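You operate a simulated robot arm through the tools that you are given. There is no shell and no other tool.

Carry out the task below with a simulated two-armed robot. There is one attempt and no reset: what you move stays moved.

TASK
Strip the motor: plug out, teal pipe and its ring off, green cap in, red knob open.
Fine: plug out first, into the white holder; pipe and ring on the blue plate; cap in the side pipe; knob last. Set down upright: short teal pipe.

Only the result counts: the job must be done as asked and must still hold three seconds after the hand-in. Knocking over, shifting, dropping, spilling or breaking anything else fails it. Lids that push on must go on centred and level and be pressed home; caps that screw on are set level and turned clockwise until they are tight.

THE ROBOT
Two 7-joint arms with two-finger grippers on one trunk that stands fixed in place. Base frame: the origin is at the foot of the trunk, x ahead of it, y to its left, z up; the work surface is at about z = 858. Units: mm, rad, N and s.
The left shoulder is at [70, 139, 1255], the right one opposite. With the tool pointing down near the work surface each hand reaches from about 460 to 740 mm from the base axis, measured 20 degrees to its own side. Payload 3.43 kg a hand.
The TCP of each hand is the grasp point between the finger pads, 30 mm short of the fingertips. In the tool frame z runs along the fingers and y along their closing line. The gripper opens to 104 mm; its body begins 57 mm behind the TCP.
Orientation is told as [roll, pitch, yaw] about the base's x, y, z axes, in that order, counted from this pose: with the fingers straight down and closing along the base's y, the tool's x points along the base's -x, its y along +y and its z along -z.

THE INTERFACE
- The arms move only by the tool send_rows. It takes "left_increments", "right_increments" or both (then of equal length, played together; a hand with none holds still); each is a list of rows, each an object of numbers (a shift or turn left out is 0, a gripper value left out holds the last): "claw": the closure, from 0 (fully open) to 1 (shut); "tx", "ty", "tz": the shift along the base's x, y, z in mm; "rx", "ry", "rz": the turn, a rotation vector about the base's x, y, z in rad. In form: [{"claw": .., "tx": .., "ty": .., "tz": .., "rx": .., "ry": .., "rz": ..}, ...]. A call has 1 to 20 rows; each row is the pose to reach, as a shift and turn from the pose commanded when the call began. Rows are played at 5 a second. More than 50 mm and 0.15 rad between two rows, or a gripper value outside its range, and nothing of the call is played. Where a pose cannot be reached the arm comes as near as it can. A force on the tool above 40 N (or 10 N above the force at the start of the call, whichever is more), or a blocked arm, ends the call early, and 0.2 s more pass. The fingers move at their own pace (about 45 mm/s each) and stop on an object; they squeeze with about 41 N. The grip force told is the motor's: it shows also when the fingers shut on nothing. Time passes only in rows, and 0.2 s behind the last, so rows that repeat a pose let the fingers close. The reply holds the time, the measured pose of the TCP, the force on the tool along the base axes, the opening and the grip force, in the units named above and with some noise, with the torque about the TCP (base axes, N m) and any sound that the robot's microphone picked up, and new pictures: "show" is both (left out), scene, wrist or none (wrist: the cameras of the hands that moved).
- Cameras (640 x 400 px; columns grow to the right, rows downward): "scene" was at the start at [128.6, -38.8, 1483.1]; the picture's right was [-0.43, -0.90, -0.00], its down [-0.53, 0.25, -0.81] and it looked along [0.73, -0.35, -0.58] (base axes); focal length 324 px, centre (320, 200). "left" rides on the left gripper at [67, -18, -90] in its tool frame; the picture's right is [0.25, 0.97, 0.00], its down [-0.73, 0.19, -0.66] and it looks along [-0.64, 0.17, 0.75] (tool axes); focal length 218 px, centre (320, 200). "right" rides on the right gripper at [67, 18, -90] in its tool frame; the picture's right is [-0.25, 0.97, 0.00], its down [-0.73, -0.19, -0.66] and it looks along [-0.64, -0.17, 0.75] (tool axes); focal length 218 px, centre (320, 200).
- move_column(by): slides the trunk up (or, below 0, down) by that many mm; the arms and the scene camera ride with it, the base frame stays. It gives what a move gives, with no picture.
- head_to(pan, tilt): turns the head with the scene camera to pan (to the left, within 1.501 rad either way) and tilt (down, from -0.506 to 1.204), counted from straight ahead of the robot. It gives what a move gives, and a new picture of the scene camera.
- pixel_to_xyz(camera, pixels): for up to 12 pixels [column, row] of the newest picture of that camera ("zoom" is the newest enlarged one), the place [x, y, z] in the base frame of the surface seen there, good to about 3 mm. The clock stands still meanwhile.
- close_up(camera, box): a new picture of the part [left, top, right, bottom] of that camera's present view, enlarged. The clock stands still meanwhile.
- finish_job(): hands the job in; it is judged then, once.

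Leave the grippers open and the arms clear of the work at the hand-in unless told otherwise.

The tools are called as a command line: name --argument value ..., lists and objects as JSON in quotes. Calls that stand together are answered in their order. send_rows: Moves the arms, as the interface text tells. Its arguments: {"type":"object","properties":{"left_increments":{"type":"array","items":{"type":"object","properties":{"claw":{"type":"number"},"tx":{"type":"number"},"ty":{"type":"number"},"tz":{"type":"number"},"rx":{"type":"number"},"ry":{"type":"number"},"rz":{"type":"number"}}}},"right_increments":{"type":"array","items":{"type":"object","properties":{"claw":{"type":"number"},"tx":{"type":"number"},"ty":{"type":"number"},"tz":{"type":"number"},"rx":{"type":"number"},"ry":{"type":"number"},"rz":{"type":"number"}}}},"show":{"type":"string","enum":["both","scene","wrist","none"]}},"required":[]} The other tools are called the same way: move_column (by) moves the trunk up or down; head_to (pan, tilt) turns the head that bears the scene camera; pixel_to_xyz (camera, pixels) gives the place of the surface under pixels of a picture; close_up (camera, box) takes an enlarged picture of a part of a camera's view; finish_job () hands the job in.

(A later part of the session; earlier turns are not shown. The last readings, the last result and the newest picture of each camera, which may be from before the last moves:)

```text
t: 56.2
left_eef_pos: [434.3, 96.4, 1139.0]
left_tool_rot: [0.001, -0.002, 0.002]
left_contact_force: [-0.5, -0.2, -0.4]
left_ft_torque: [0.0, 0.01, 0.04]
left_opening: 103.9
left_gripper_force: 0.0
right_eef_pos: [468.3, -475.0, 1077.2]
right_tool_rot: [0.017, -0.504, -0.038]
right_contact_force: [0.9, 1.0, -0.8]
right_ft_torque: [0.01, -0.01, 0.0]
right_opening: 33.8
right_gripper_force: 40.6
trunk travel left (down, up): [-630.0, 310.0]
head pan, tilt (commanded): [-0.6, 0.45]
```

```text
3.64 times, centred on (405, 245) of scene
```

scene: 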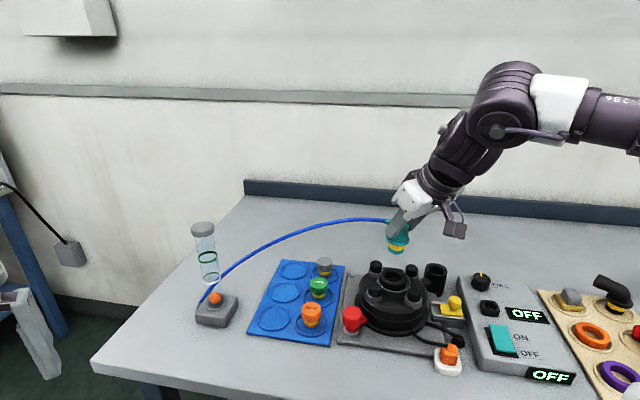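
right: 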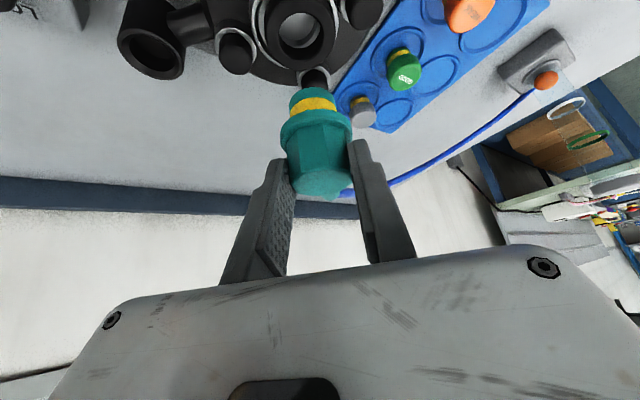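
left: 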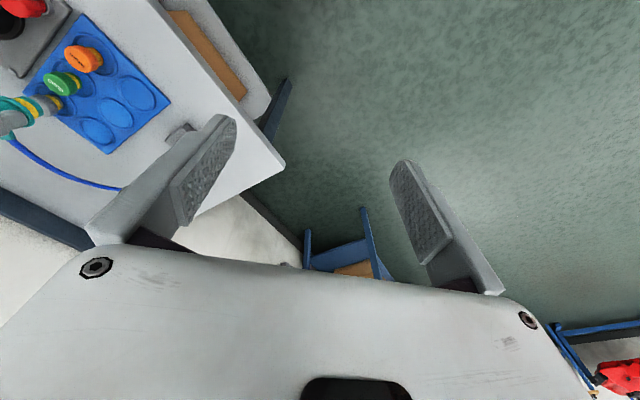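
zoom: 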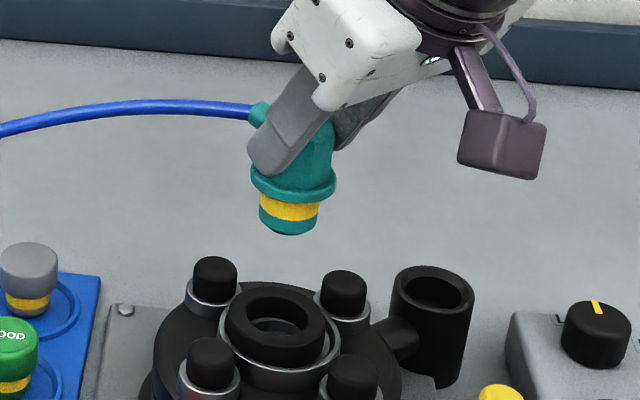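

The pipe hangs vertical in the tilted hand. I now carry it toward the middle slot, keeping it well above the caps.

send_rows --right_increments '[{"tx": 33, "ty": 30, "tz": -15}, {"tx": 66, "ty": 60, "tz": -30}, {"tx": 99, "ty": 90, "tz": -45}, {"tx": 132, "ty": 122, "tz": -55}, {"tx": 160, "ty": 148, "tz": -55}, {"tx": 175, "ty": 160, "tz": -55}, {"tx": 175, "ty": 160, "tz": -55}]' --show "both"

```text
t: 57.8
left_eef_pos: [435.7, 96.8, 1138.5]
left_tool_rot: [0.0, -0.003, 0.002]
left_contact_force: [0.0, 1.2, 0.2]
left_ft_torque: [-0.02, 0.03, 0.01]
left_opening: 103.9
left_gripper_force: 0.1
right_eef_pos: [642.6, -313.5, 1021.9]
right_tool_rot: [0.018, -0.502, -0.038]
right_contact_force: [0.1, 1.4, -0.2]
right_ft_torque: [-0.06, 0.0, 0.02]
right_opening: 33.9
right_gripper_force: 40.6
trunk travel left (down, up): [-630.0, 310.0]
head pan, tilt (commanded): [-0.6, 0.45]
```

scene: 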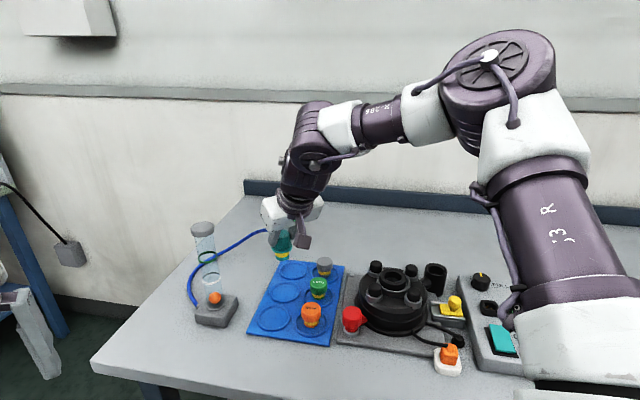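
right: 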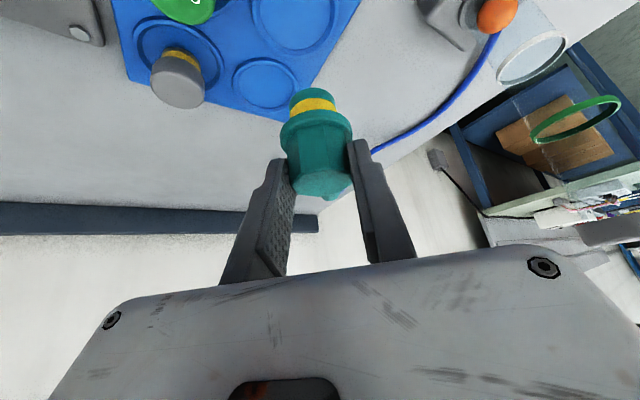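

Reach is fine with the tilt. I enlarge the view to verify the pipe's axis and uprightness before lowering.

close_up --camera "scene" --box '[240, 215, 350, 345]'

pixel_to_xyz --camera "zoom" --pixels '[[290, 140], [278, 142], [302, 138], [290, 120], [272, 120], [306, 115], [297, 237], [265, 240], [335, 232], [303, 213], [290, 262], [345, 170]]'

```text
3.08 times, centred on (295, 280) of scene
```

zoom: 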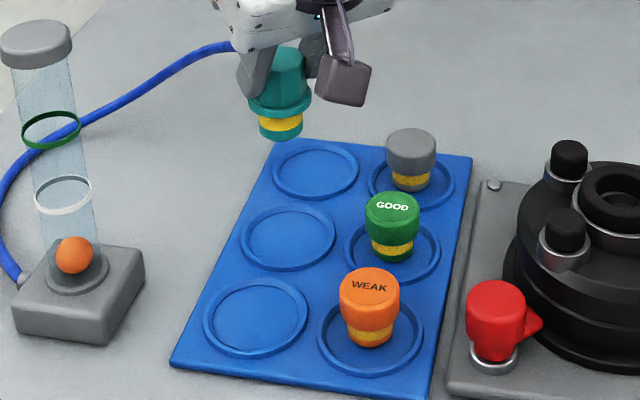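

```text
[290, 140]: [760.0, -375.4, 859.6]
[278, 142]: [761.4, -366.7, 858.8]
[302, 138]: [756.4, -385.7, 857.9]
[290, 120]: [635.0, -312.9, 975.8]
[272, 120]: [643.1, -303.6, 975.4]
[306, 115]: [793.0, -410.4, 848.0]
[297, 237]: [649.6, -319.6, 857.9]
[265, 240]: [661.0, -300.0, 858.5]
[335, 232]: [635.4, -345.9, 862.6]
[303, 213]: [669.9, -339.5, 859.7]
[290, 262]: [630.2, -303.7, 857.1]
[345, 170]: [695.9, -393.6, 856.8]
```

The pipe axis is at about (652,-314.5), right over the middle slot. I lower toward z ≈ 930, then slowly.

send_rows --right_increments '[{"tz": -25, "ty": 0.5}, {"tz": -50, "ty": 0.5}, {"tz": -75, "ty": 0.5}, {"tz": -88, "ty": 0.5}, {"tz": -90, "ty": 0.5}]' --show "both"

close_up --camera "scene" --box '[240, 235, 330, 335]'

```text
t: 59.0
left_eef_pos: [434.6, 96.8, 1138.5]
left_tool_rot: [0.0, -0.004, 0.002]
left_contact_force: [0.4, 0.0, -0.5]
left_ft_torque: [0.01, 0.03, 0.03]
left_opening: 104.1
left_gripper_force: 0.1
right_eef_pos: [640.4, -312.6, 930.0]
right_tool_rot: [0.018, -0.502, -0.038]
right_contact_force: [0.2, -0.7, -0.9]
right_ft_torque: [0.01, -0.02, 0.01]
right_opening: 33.8
right_gripper_force: 40.9
trunk travel left (down, up): [-630.0, 310.0]
head pan, tilt (commanded): [-0.6, 0.45]
```

scene: 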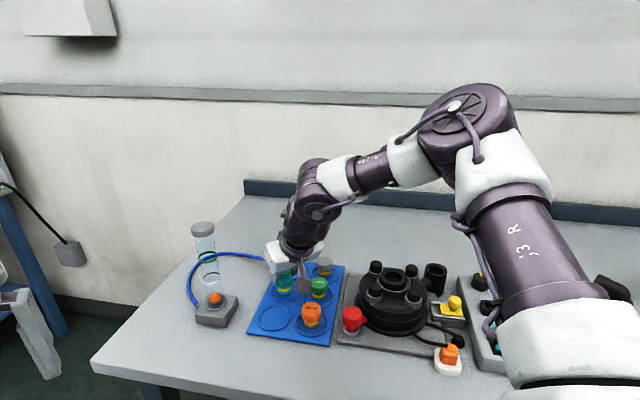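
right: 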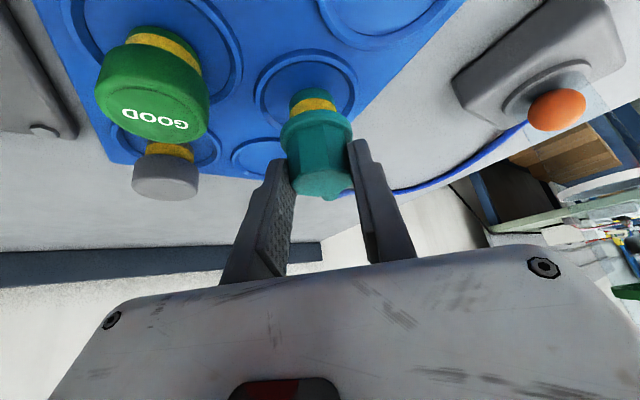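

```text
4.00 times, centred on (285, 285) of scene
```

zoom: 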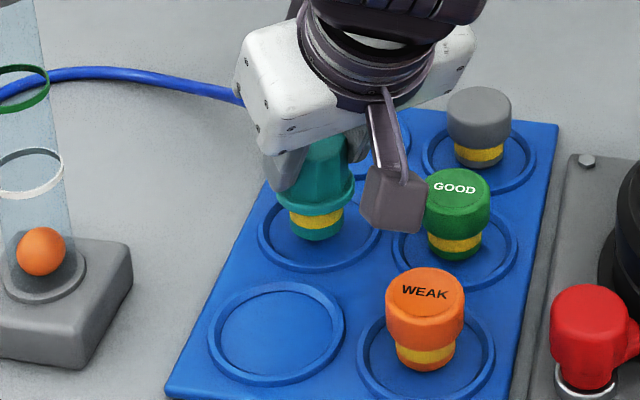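

The stub is centred over the slot a few mm up. I lower slowly until it touches.

send_rows --right_increments '[{"tz": -3}, {"tz": -5}, {"tz": -7}, {"tz": -8.5}]' --show "none"

```text
t: 60.0
left_eef_pos: [433.3, 96.5, 1138.4]
left_tool_rot: [-0.001, -0.001, 0.002]
left_contact_force: [0.0, 0.2, 1.1]
left_ft_torque: [-0.03, -0.02, 0.02]
left_opening: 104.0
left_gripper_force: 0.1
right_eef_pos: [642.5, -312.6, 925.1]
right_tool_rot: [0.018, -0.507, -0.039]
right_contact_force: [0.0, -0.6, 8.8]
right_ft_torque: [-0.12, -0.08, 0.01]
right_opening: 33.9
right_gripper_force: 41.5
trunk travel left (down, up): [-630.0, 310.0]
head pan, tilt (commanded): [-0.6, 0.45]
```

Contact (≈ 9 N): the pipe stands on the slot floor. I ease the pressure and open the fingers partly.

send_rows --right_increments '[{"tz": 2}, {"tz": 2.5, "claw": 0.45}, {"tz": 2.5, "claw": 0.45}, {"tz": 2.5, "claw": 0.45}]' --show "both"

close_up --camera "scene" --box '[240, 235, 330, 335]'

close_up --camera "right" --box '[240, 60, 400, 220]'

```text
t: 61.0
left_eef_pos: [435.7, 95.6, 1138.7]
left_tool_rot: [0.001, 0.0, 0.003]
left_contact_force: [0.4, 0.9, 0.2]
left_ft_torque: [0.0, -0.02, -0.01]
left_opening: 103.8
left_gripper_force: 0.1
right_eef_pos: [641.1, -314.3, 925.6]
right_tool_rot: [0.018, -0.503, -0.039]
right_contact_force: [-0.2, -0.1, 0.4]
right_ft_torque: [-0.02, 0.03, 0.01]
right_opening: 57.0
right_gripper_force: 0.0
trunk travel left (down, up): [-630.0, 310.0]
head pan, tilt (commanded): [-0.6, 0.45]
```

scene: 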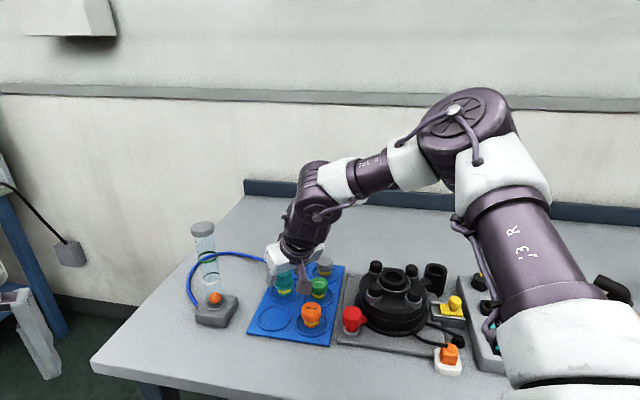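
right: 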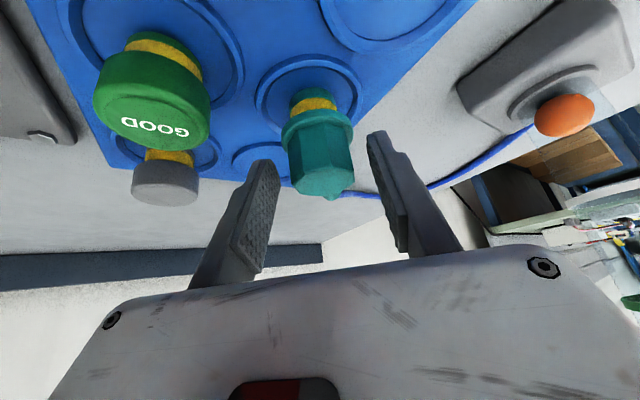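

```text
4.00 times, centred on (285, 285) of scene
```

zoom: 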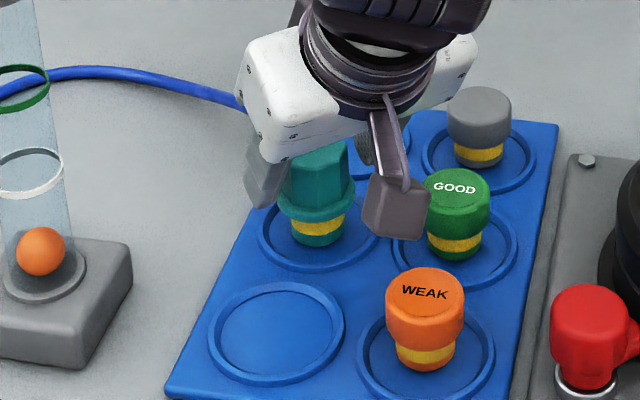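

```text
2.50 times, centred on (320, 140) of right
```

zoom: 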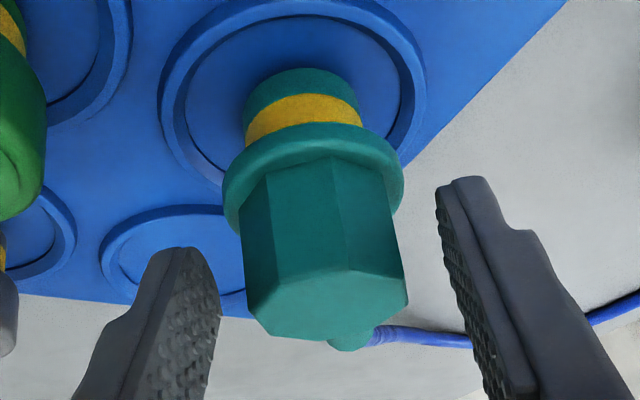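

The pipe stands upright on its own. I withdraw along the finger direction, then up.

send_rows --right_increments '[{"tx": -7, "tz": 13}, {"tx": -19, "tz": 35}, {"tx": -35, "tz": 65}, {"tx": -55, "tz": 105}]' --show "both"

close_up --camera "scene" --box '[170, 210, 350, 345]'

```text
t: 62.0
left_eef_pos: [433.1, 98.3, 1139.5]
left_tool_rot: [-0.003, -0.005, 0.001]
left_contact_force: [0.4, -0.9, 0.0]
left_ft_torque: [-0.01, 0.0, 0.02]
left_opening: 103.8
left_gripper_force: 0.0
right_eef_pos: [585.2, -316.7, 1031.0]
right_tool_rot: [0.016, -0.502, -0.04]
right_contact_force: [0.1, 0.8, 0.2]
right_ft_torque: [-0.01, 0.0, 0.02]
right_opening: 57.0
right_gripper_force: 0.0
trunk travel left (down, up): [-630.0, 310.0]
head pan, tilt (commanded): [-0.6, 0.45]
```

scene: 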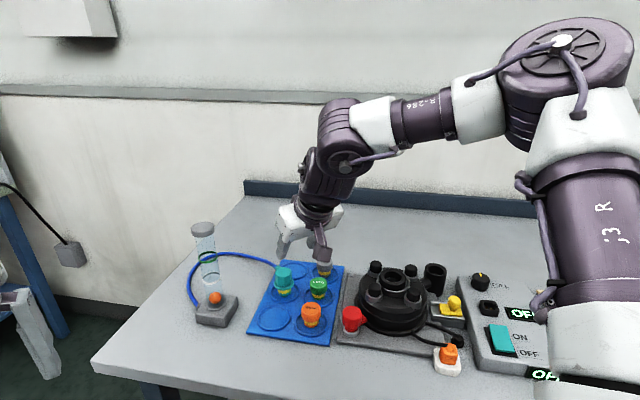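
right: 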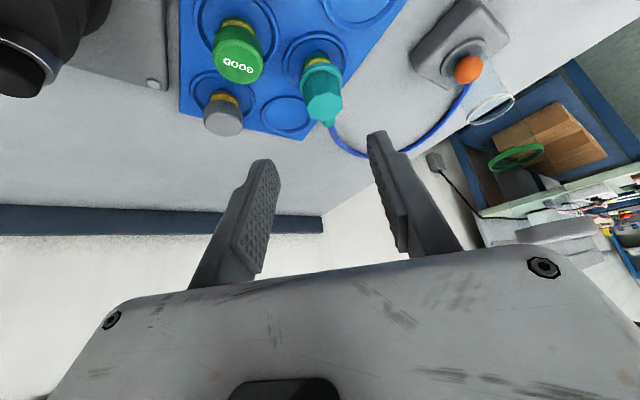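

```text
2.96 times, centred on (260, 278) of scene
```

zoom: 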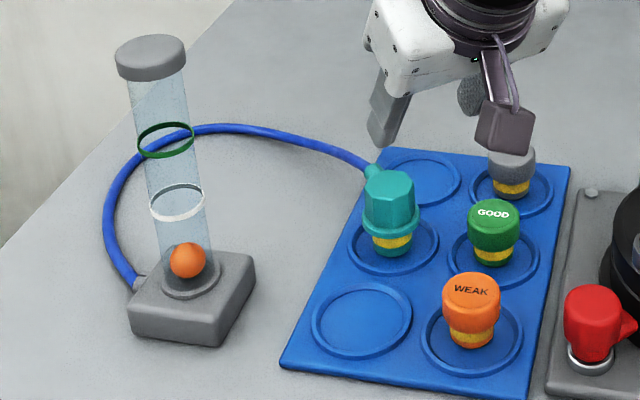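

The pipe is placed, hose trailing free of everything. Next the black ring in the cup: I bring the hand back over the motor, reducing the tilt to 0.3 rad first.

send_rows --right_increments '[{"tx": -20, "ty": -25, "tz": 15, "ry": 0.07, "claw": 0.3}, {"tx": -45, "ty": -60, "tz": 30, "ry": 0.14}, {"tx": -70, "ty": -95, "tz": 30, "ry": 0.2}, {"tx": -95, "ty": -130, "tz": 30, "ry": 0.2}, {"tx": -115, "ty": -160, "tz": 30, "ry": 0.2}]' --show "none"

send_rows --right_increments '[{"tx": -2, "ty": -3, "rz": 0.13}, {"tx": -4, "ty": -6, "tz": -5, "rz": 0.26}, {"tx": -7, "ty": -9, "tz": -10, "rz": 0.39}, {"tx": -10, "ty": -12, "tz": -15, "rz": 0.52}, {"tx": -13, "ty": -15, "tz": -20, "rz": 0.65}, {"tx": -15, "ty": -17, "tz": -20, "rz": 0.78}, {"tx": -15, "ty": -17, "tz": -20, "rz": 0.825}, {"tx": -15, "ty": -17, "tz": -20, "rz": 0.825}]' --show "both"

close_up --camera "right" --box '[230, 40, 410, 200]'

```text
t: 63.2
left_eef_pos: [433.4, 96.0, 1139.0]
left_tool_rot: [0.001, -0.003, 0.002]
left_contact_force: [-0.8, -0.9, -0.7]
left_ft_torque: [0.04, -0.04, -0.03]
left_opening: 104.0
left_gripper_force: 0.1
right_eef_pos: [469.8, -474.3, 1062.1]
right_tool_rot: [0.011, -0.302, -0.034]
right_contact_force: [0.1, 0.4, -0.3]
right_ft_torque: [0.06, 0.03, 0.02]
right_opening: 72.8
right_gripper_force: 0.0
trunk travel left (down, up): [-630.0, 310.0]
head pan, tilt (commanded): [-0.6, 0.45]
```

```text
t: 65.0
left_eef_pos: [434.9, 96.9, 1137.8]
left_tool_rot: [0.001, -0.001, 0.001]
left_contact_force: [-0.1, 0.1, 0.4]
left_ft_torque: [0.01, -0.02, 0.01]
left_opening: 103.9
left_gripper_force: 0.0
right_eef_pos: [458.1, -490.0, 1040.2]
right_tool_rot: [0.009, -0.305, 0.792]
right_contact_force: [0.6, 0.7, -0.8]
right_ft_torque: [0.01, -0.01, 0.0]
right_opening: 73.0
right_gripper_force: 0.1
trunk travel left (down, up): [-630.0, 310.0]
head pan, tilt (commanded): [-0.6, 0.45]
```

scene: 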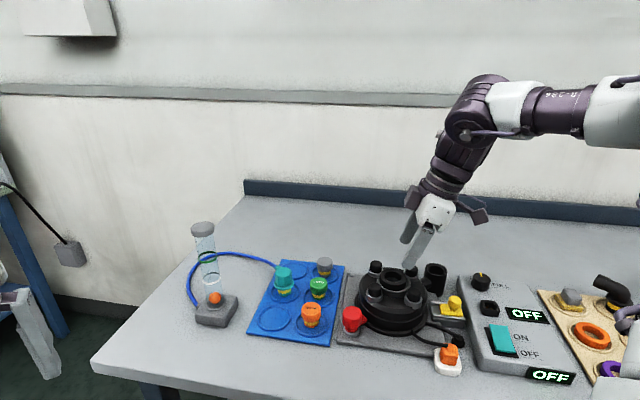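
right: 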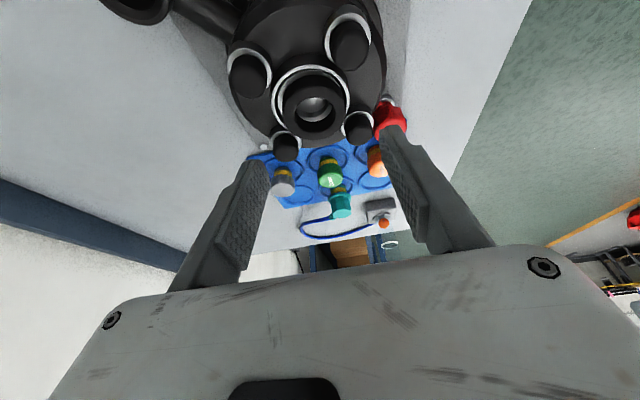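

```text
2.50 times, centred on (320, 120) of right
```

zoom: 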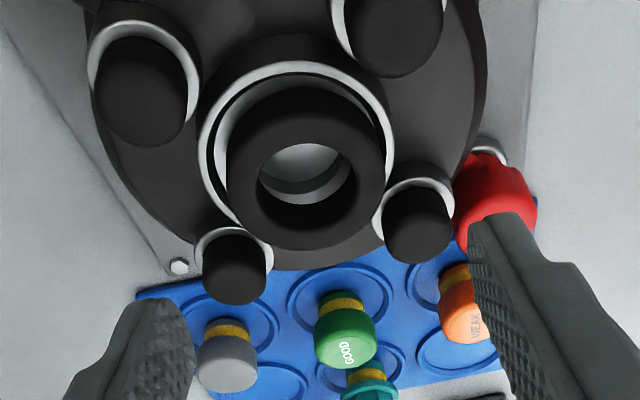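

I measure the ring's top and outer edge, and the cup rim.

pixel_to_xyz --camera "zoom" --pixels '[[245, 190], [365, 180], [305, 120], [310, 220], [235, 170], [378, 165], [207, 150], [385, 130], [300, 66], [305, 245], [305, 160], [285, 100]]'

pixel_to_xyz --camera "zoom" --pixels '[[232, 190], [380, 185], [250, 215], [360, 210], [330, 228], [280, 228], [240, 150], [370, 140], [140, 90], [395, 30], [235, 265], [415, 225]]'

```text
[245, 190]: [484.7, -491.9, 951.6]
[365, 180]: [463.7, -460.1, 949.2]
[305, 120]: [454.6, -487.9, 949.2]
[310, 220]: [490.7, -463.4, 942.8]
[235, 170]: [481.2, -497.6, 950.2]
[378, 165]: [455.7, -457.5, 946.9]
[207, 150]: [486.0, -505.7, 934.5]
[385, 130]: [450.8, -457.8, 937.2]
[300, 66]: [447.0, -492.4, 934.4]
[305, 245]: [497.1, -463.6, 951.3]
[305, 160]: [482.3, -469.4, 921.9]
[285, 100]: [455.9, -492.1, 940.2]
```

```text
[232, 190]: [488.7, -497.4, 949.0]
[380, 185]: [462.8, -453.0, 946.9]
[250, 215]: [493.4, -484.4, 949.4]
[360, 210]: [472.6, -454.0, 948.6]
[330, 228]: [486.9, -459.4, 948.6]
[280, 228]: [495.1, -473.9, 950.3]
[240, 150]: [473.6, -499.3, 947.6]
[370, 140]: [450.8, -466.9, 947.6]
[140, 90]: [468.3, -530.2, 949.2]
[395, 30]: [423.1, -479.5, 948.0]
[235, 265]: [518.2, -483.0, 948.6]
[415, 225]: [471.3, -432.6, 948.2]
```

Ring: centre ≈ (474.8,-474.5), outer Ø ≈ 50, top z ≈ 950; cup rim z ≈ 935. I lower the fingers around it between the posts.

send_rows --right_increments '[{"tx": 5, "ty": 5, "tz": -25, "claw": 0.36}, {"tx": 9, "ty": 8.5, "tz": -45}, {"tx": 11.5, "ty": 10.2, "tz": -58}, {"tx": 11.5, "ty": 10.2, "tz": -64}, {"tx": 11.5, "ty": 10.2, "tz": -64}]' --show "both"

close_up --camera "right" --box '[230, 60, 410, 240]'

close_up --camera "scene" --box '[350, 235, 450, 325]'

```text
t: 66.2
left_eef_pos: [435.4, 97.3, 1138.3]
left_tool_rot: [-0.001, -0.001, 0.002]
left_contact_force: [-0.3, -0.3, -0.1]
left_ft_torque: [0.0, 0.0, 0.02]
left_opening: 104.1
left_gripper_force: 0.1
right_eef_pos: [467.9, -480.9, 976.1]
right_tool_rot: [0.008, -0.301, 0.79]
right_contact_force: [0.5, 1.0, 1.7]
right_ft_torque: [-0.03, -0.02, -0.05]
right_opening: 66.7
right_gripper_force: 0.1
trunk travel left (down, up): [-630.0, 310.0]
head pan, tilt (commanded): [-0.6, 0.45]
```

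scene: 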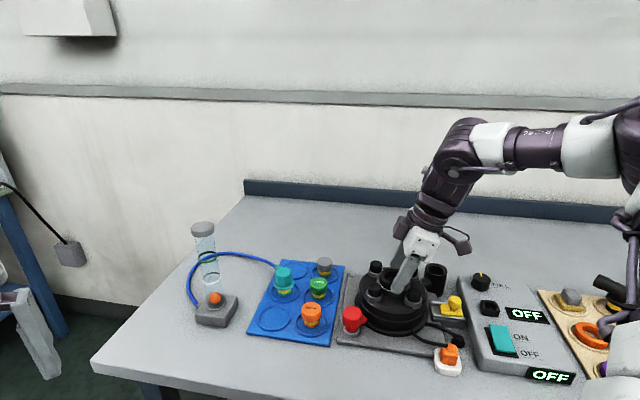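
right: 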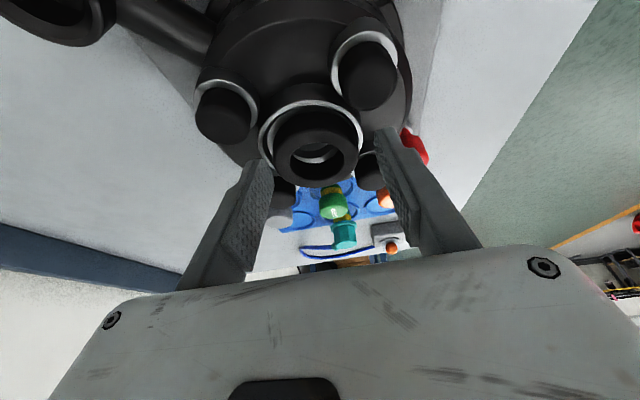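

```text
2.22 times, centred on (320, 150) of right
```

zoom: 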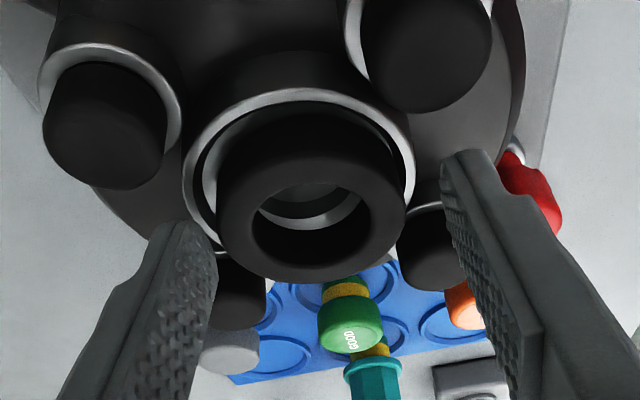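

```text
4.44 times, centred on (400, 280) of scene
```

zoom: 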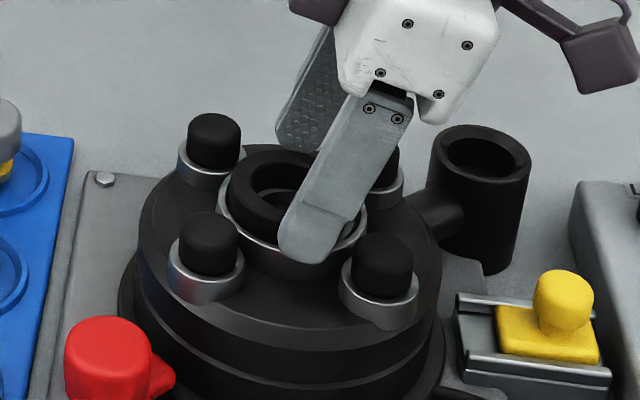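

Aligned within ~1.5 mm. I shift slightly and lower the last 6 mm so that the tips sit just above the cup rim.

send_rows --right_increments '[{"tx": 1.2, "ty": -1, "tz": -3}, {"tx": 1.5, "ty": -0.8, "tz": -6}, {"tx": 1.5, "ty": -0.8, "tz": -6}]' --show "none"

send_rows --right_increments '[{"claw": 1.0}, {"claw": 1.0}, {"claw": 1.0}, {"claw": 1.0}]' --show "wrist"

close_up --camera "right" --box '[230, 60, 410, 240]'

close_up --camera "scene" --box '[350, 235, 450, 325]'

```text
t: 67.0
left_eef_pos: [434.8, 95.6, 1139.4]
left_tool_rot: [-0.001, -0.001, 0.003]
left_contact_force: [-0.6, 0.0, 0.5]
left_ft_torque: [-0.02, 0.01, 0.02]
left_opening: 104.0
left_gripper_force: 0.0
right_eef_pos: [469.4, -481.9, 971.5]
right_tool_rot: [0.006, -0.303, 0.791]
right_contact_force: [0.8, -3.5, 6.8]
right_ft_torque: [-0.25, -0.24, -0.02]
right_opening: 66.5
right_gripper_force: 0.1
trunk travel left (down, up): [-630.0, 310.0]
head pan, tilt (commanded): [-0.6, 0.45]
```

```text
t: 68.0
left_eef_pos: [434.8, 95.9, 1138.7]
left_tool_rot: [0.0, 0.0, 0.003]
left_contact_force: [-0.5, -0.2, 0.1]
left_ft_torque: [0.0, 0.0, 0.01]
left_opening: 104.3
left_gripper_force: 0.0
right_eef_pos: [468.3, -481.7, 969.7]
right_tool_rot: [0.01, -0.303, 0.788]
right_contact_force: [0.6, -1.7, -1.6]
right_ft_torque: [-0.11, -0.06, 0.0]
right_opening: 52.4
right_gripper_force: 40.9
trunk travel left (down, up): [-630.0, 310.0]
head pan, tilt (commanded): [-0.6, 0.45]
```

right: 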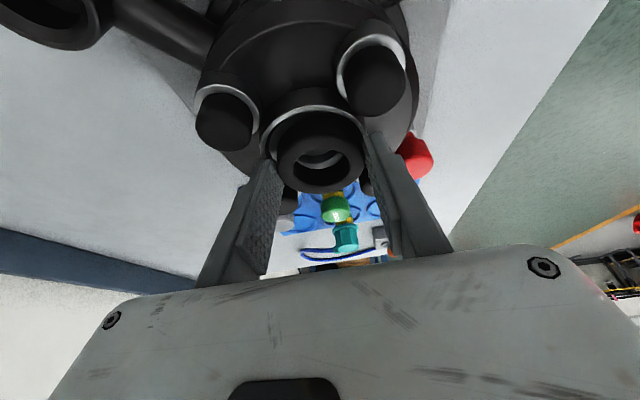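

```text
2.22 times, centred on (320, 150) of right
```

zoom: 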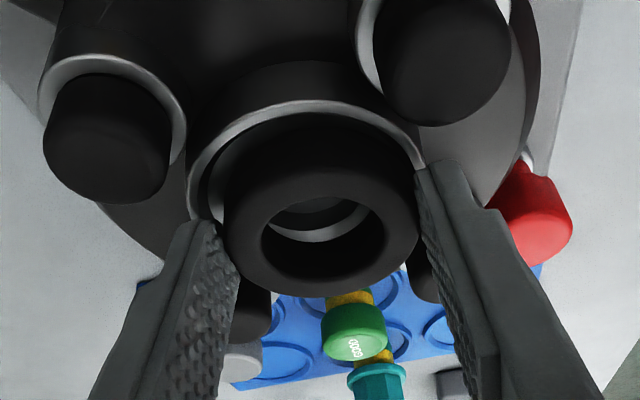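

```text
4.44 times, centred on (400, 280) of scene
```

zoom: 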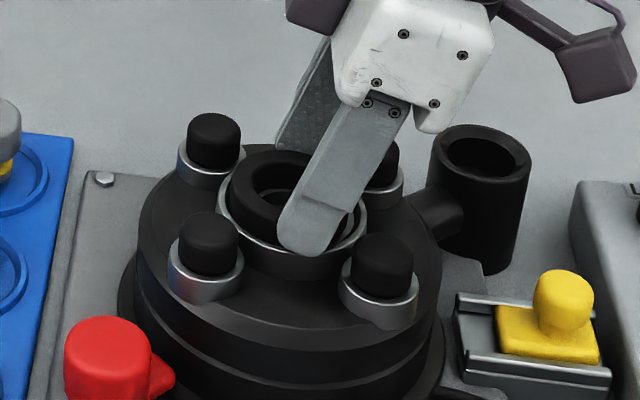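

The fingers hold the ring at 52.4 mm. I lift gently and watch.

send_rows --right_increments '[{"tz": 2}, {"tz": 4}, {"tz": 7}, {"tz": 11}]' --show "wrist"

close_up --camera "scene" --box '[350, 235, 450, 325]'

close_up --camera "right" --box '[230, 60, 410, 240]'

```text
t: 69.0
left_eef_pos: [434.4, 95.9, 1139.9]
left_tool_rot: [0.0, -0.001, 0.001]
left_contact_force: [-0.5, 0.5, -0.8]
left_ft_torque: [0.02, 0.02, 0.03]
left_opening: 103.7
left_gripper_force: 0.1
right_eef_pos: [470.0, -482.5, 980.3]
right_tool_rot: [0.009, -0.306, 0.788]
right_contact_force: [-0.2, -0.2, -1.2]
right_ft_torque: [0.02, -0.01, 0.03]
right_opening: 52.4
right_gripper_force: 41.2
trunk travel left (down, up): [-630.0, 310.0]
head pan, tilt (commanded): [-0.6, 0.45]
```

right: 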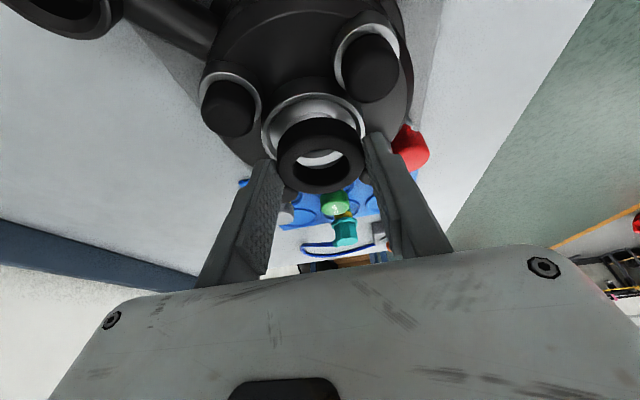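

```text
4.44 times, centred on (400, 280) of scene
```

zoom: 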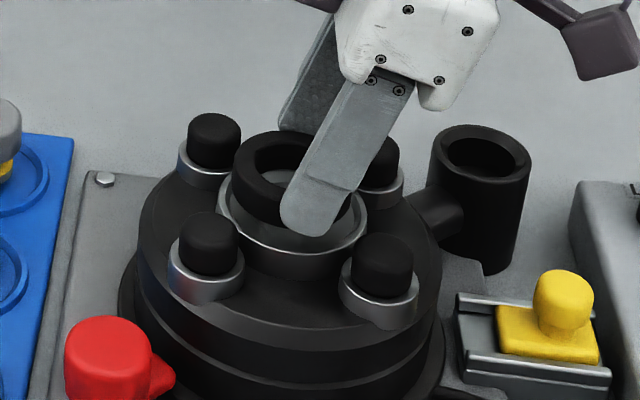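

```text
2.22 times, centred on (320, 150) of right
```

zoom: 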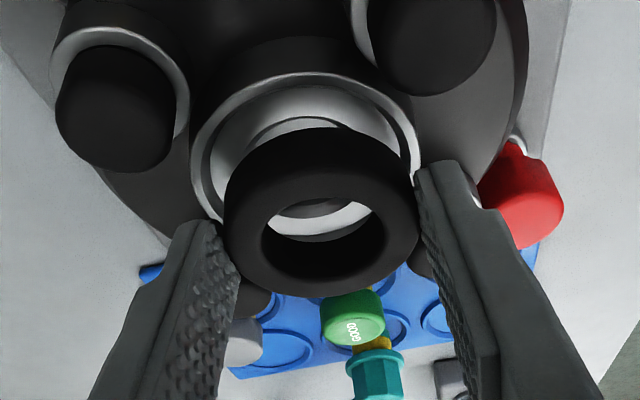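

The ring comes free. I lift it and carry it over to the near slot, turning the hand so the fingers stay clear of the pipe.

send_rows --right_increments '[{"tz": 40}, {"tx": 20, "ty": 38, "tz": 60, "rz": -0.1}, {"tx": 42, "ty": 80, "tz": 60, "rz": -0.22}, {"tx": 64, "ty": 122, "tz": 55, "rz": -0.34}, {"tx": 86, "ty": 164, "tz": 45, "rz": -0.46}, {"tx": 104, "ty": 200, "tz": 30, "rz": -0.588}, {"tx": 116, "ty": 221, "tz": 20, "rz": -0.588}, {"tx": 116, "ty": 221, "tz": 20, "rz": -0.588}]' --show "both"

close_up --camera "scene" --box '[220, 220, 350, 345]'

```text
t: 70.8
left_eef_pos: [434.1, 97.1, 1138.8]
left_tool_rot: [-0.001, -0.003, 0.0]
left_contact_force: [-0.4, 0.6, -0.1]
left_ft_torque: [0.03, 0.04, 0.05]
left_opening: 103.7
left_gripper_force: 0.0
right_eef_pos: [584.4, -259.2, 1001.0]
right_tool_rot: [0.01, -0.304, 0.2]
right_contact_force: [0.7, 0.8, -0.1]
right_ft_torque: [-0.02, -0.02, -0.04]
right_opening: 52.2
right_gripper_force: 40.7
trunk travel left (down, up): [-630.0, 310.0]
head pan, tilt (commanded): [-0.6, 0.45]
```

scene: 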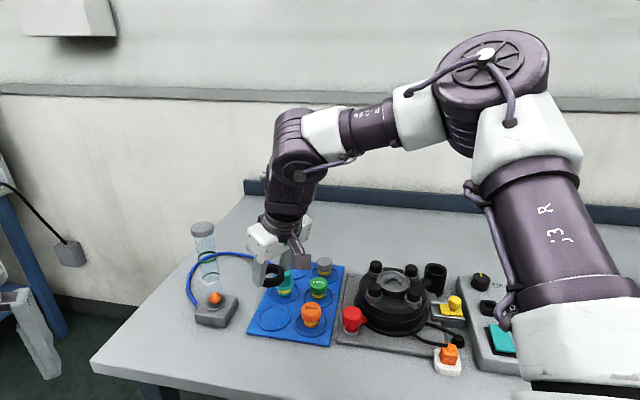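
right: 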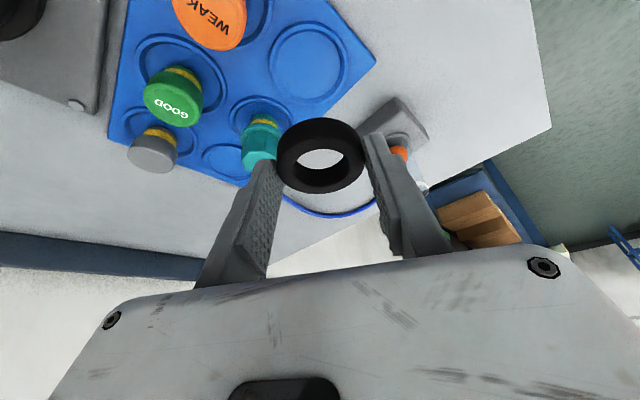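

```text
3.20 times, centred on (285, 282) of scene
```

zoom: 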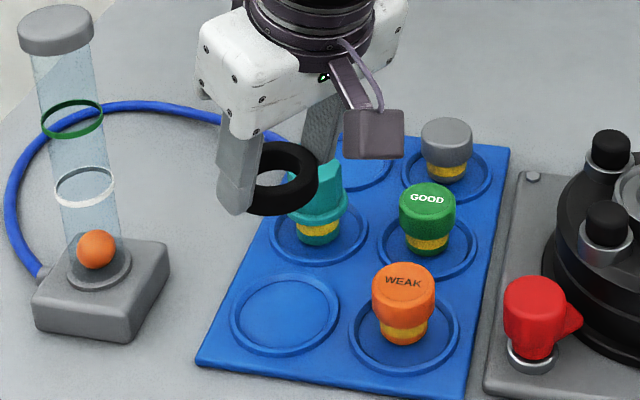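

I check the ring's level and its height by measuring points on its top face.

pixel_to_xyz --camera "zoom" --pixels '[[312, 165], [312, 190], [285, 146], [265, 150], [300, 205], [275, 205], [290, 200], [308, 155], [280, 185], [262, 195], [315, 180], [300, 150]]'

close_up --camera "right" --box '[250, 90, 400, 220]'

pixel_to_xyz --camera "zoom" --pixels '[[320, 270], [320, 130], [250, 190], [395, 180], [255, 240], [385, 225], [320, 110], [320, 85], [270, 130], [370, 130], [260, 150], [380, 150]]'

```text
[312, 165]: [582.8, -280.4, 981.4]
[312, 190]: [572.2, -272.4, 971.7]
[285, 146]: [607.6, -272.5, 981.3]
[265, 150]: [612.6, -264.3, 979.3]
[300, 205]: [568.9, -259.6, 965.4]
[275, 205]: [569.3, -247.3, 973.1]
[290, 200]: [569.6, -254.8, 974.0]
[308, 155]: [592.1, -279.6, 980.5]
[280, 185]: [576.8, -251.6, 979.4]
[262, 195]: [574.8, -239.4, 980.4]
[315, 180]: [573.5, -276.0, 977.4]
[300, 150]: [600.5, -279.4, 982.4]
```

```text
3.08 times, centred on (325, 155) of right
```

zoom: 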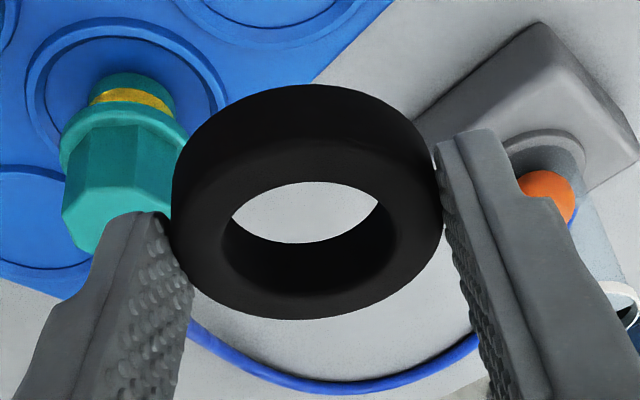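

```text
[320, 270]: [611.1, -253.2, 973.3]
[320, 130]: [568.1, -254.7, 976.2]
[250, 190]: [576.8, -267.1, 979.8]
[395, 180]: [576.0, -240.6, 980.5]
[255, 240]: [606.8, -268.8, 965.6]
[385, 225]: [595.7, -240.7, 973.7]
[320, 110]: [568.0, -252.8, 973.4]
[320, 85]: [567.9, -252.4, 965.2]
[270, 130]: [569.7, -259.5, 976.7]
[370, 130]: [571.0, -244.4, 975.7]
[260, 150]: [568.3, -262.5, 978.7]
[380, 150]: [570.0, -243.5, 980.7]
```

The ring is level, top at TCP−20, about 17 mm high. I re-measure the near slot's rim to centre the ring in it.

close_up --camera "scene" --box '[245, 280, 315, 345]'

pixel_to_xyz --camera "zoom" --pixels '[[140, 245], [300, 235], [225, 168], [215, 318], [160, 200], [290, 190], [165, 300], [285, 285], [220, 240], [150, 270], [295, 260], [190, 180]]'

```text
6.15 times, centred on (280, 312) of scene
```

zoom: 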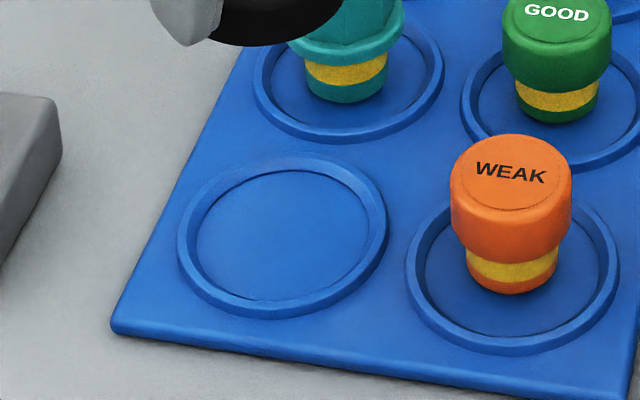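

```text
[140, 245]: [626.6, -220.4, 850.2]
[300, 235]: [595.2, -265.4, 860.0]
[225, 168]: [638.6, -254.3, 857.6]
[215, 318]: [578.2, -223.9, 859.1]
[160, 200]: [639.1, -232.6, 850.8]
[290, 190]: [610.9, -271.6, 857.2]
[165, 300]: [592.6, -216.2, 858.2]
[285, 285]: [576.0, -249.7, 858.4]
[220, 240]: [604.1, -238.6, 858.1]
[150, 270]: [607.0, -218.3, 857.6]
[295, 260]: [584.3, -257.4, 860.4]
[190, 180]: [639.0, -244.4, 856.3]
```

I query proper rim points of the slot now.

pixel_to_xyz --camera "zoom" --pixels '[[184, 243], [383, 225], [290, 163], [268, 312], [215, 188], [352, 180], [205, 292], [345, 290], [283, 236], [184, 230], [382, 240], [310, 163]]'

```text
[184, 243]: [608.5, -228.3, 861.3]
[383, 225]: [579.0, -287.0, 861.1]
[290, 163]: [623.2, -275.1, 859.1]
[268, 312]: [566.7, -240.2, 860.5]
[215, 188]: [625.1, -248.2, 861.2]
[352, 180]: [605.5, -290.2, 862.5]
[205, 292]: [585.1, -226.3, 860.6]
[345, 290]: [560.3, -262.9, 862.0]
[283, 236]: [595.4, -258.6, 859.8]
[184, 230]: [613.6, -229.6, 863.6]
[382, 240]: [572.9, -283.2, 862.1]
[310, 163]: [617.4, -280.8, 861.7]
```

The slot centre (594.2,-257.3) matches the ring's position within 1 mm. I lower the ring into the slot, slow at the end.

send_rows --right_increments '[{"tx": 0.8, "ty": -0.8, "tz": -30}, {"tx": 0.8, "ty": -0.8, "tz": -60}, {"tx": 0.8, "ty": -0.8, "tz": -85}, {"tx": 0.8, "ty": -0.8, "tz": -97}, {"tx": 0.8, "ty": -0.8, "tz": -97}]' --show "both"

close_up --camera "scene" --box '[230, 260, 330, 345]'

close_up --camera "right" --box '[230, 60, 410, 230]'

```text
t: 72.0
left_eef_pos: [434.5, 95.4, 1138.5]
left_tool_rot: [0.0, -0.002, 0.001]
left_contact_force: [-0.1, -0.9, 0.5]
left_ft_torque: [-0.01, -0.04, -0.01]
left_opening: 103.6
left_gripper_force: 0.0
right_eef_pos: [588.1, -261.5, 904.5]
right_tool_rot: [0.008, -0.304, 0.204]
right_contact_force: [-0.2, -0.2, -0.7]
right_ft_torque: [0.01, 0.0, -0.02]
right_opening: 52.7
right_gripper_force: 40.9
trunk travel left (down, up): [-630.0, 310.0]
head pan, tilt (commanded): [-0.6, 0.45]
```

scene: 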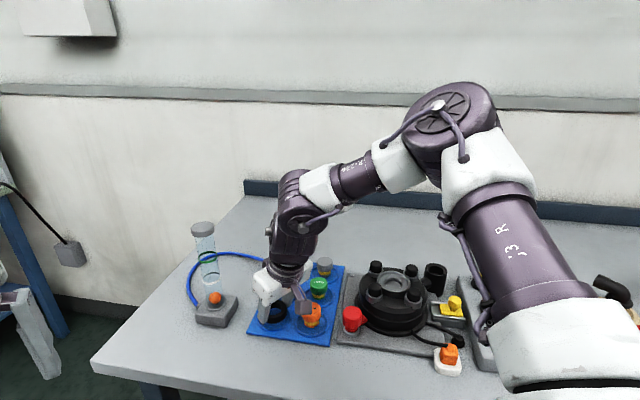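
right: 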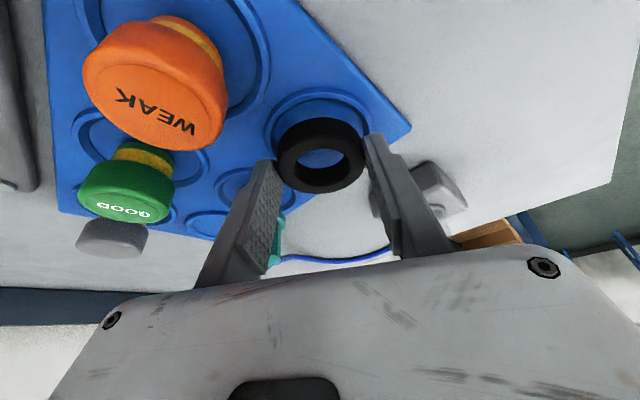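

```text
4.71 times, centred on (280, 302) of scene
```

zoom: 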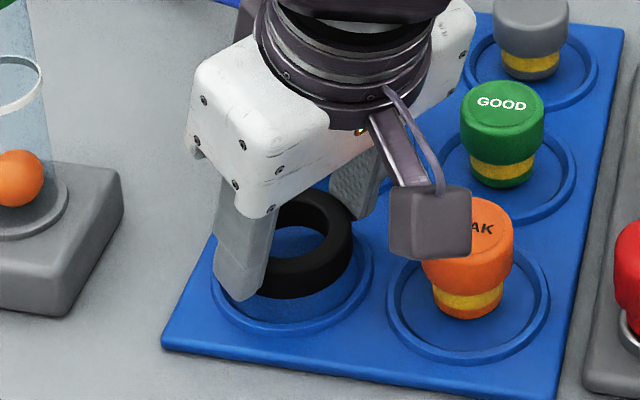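

```text
2.35 times, centred on (320, 145) of right
```

zoom: 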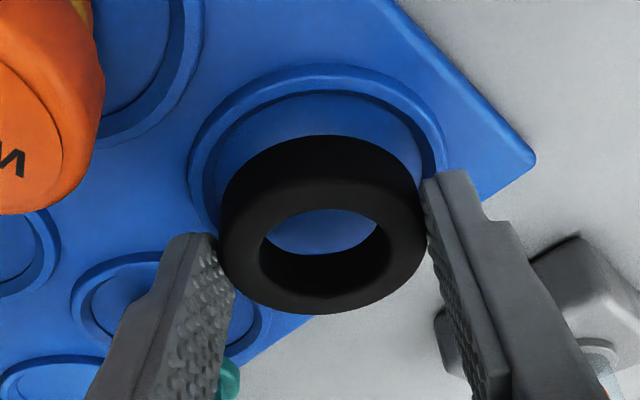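

The ring hangs just above the slot, centred. I lower slowly to touch.

send_rows --right_increments '[{"tz": -3}, {"tz": -5}, {"tz": -7}, {"tz": -9}]' --show "none"

```text
t: 73.0
left_eef_pos: [435.0, 95.8, 1137.5]
left_tool_rot: [0.001, 0.002, 0.001]
left_contact_force: [0.4, 0.9, -0.1]
left_ft_torque: [0.01, -0.03, -0.01]
left_opening: 103.9
left_gripper_force: 0.1
right_eef_pos: [587.8, -261.0, 895.9]
right_tool_rot: [0.008, -0.303, 0.202]
right_contact_force: [0.2, -0.2, 0.2]
right_ft_torque: [0.02, -0.03, 0.02]
right_opening: 52.8
right_gripper_force: 41.2
trunk travel left (down, up): [-630.0, 310.0]
head pan, tilt (commanded): [-0.6, 0.45]
```

No contact yet. I go on in small steps.

send_rows --right_increments '[{"tz": -1.5}, {"tz": -3}]' --show "wrist"

close_up --camera "scene" --box '[230, 260, 330, 345]'

```text
t: 73.6
left_eef_pos: [434.8, 97.3, 1138.4]
left_tool_rot: [-0.002, -0.002, 0.003]
left_contact_force: [0.3, 1.0, -0.1]
left_ft_torque: [0.01, -0.02, 0.01]
left_opening: 104.1
left_gripper_force: 0.0
right_eef_pos: [587.8, -260.7, 893.7]
right_tool_rot: [0.008, -0.305, 0.203]
right_contact_force: [0.2, -0.5, 6.0]
right_ft_torque: [-0.28, -0.1, 0.0]
right_opening: 52.3
right_gripper_force: 41.1
trunk travel left (down, up): [-630.0, 310.0]
head pan, tilt (commanded): [-0.6, 0.45]
```

right: 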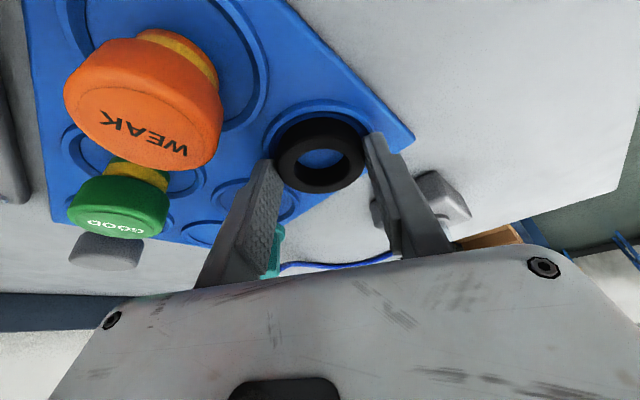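

```text
4.71 times, centred on (280, 302) of scene
```

zoom: 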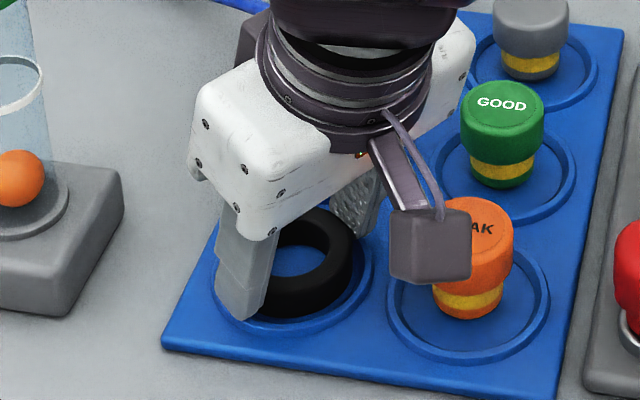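

A fingertip touches the slot's rim (≈ 6 N); the ring is at most 2–3 mm above the floor. I ease 0.5 mm up and open slightly to let it settle.

send_rows --right_increments '[{"tz": 0.5}, {"tz": 0.5, "claw": 0.42}, {"tz": 0.5, "claw": 0.42}, {"tz": 0.5, "claw": 0.4}]' --show "wrist"

close_up --camera "scene" --box '[230, 260, 330, 345]'

close_up --camera "right" --box '[230, 60, 410, 230]'

```text
t: 74.6
left_eef_pos: [432.6, 99.8, 1138.2]
left_tool_rot: [-0.002, -0.002, 0.002]
left_contact_force: [0.8, -0.3, -1.3]
left_ft_torque: [-0.03, 0.01, -0.03]
left_opening: 104.1
left_gripper_force: 0.1
right_eef_pos: [586.9, -258.4, 895.0]
right_tool_rot: [0.006, -0.305, 0.204]
right_contact_force: [3.1, 6.3, 13.2]
right_ft_torque: [-0.25, -0.21, 0.17]
right_opening: 57.3
right_gripper_force: 0.0
trunk travel left (down, up): [-630.0, 310.0]
head pan, tilt (commanded): [-0.6, 0.45]
```

right: 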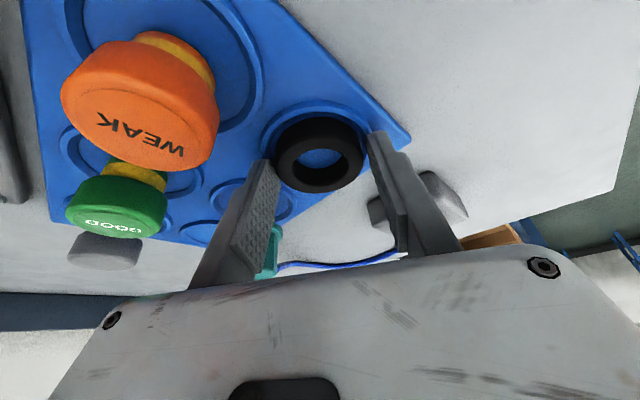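

```text
4.71 times, centred on (280, 302) of scene
```

zoom: 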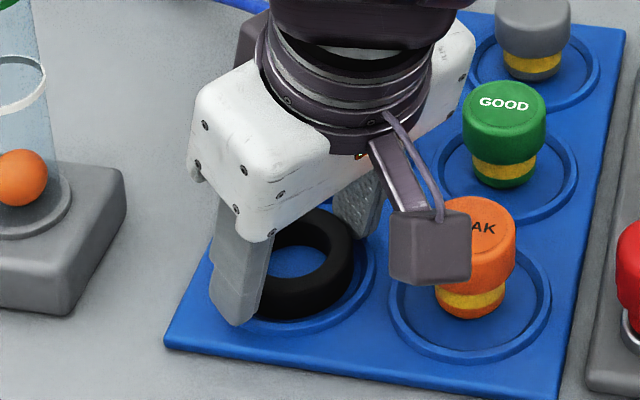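

```text
2.35 times, centred on (320, 145) of right
```

zoom: 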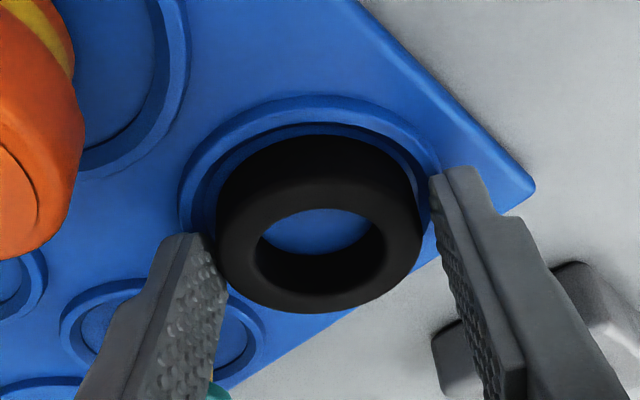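

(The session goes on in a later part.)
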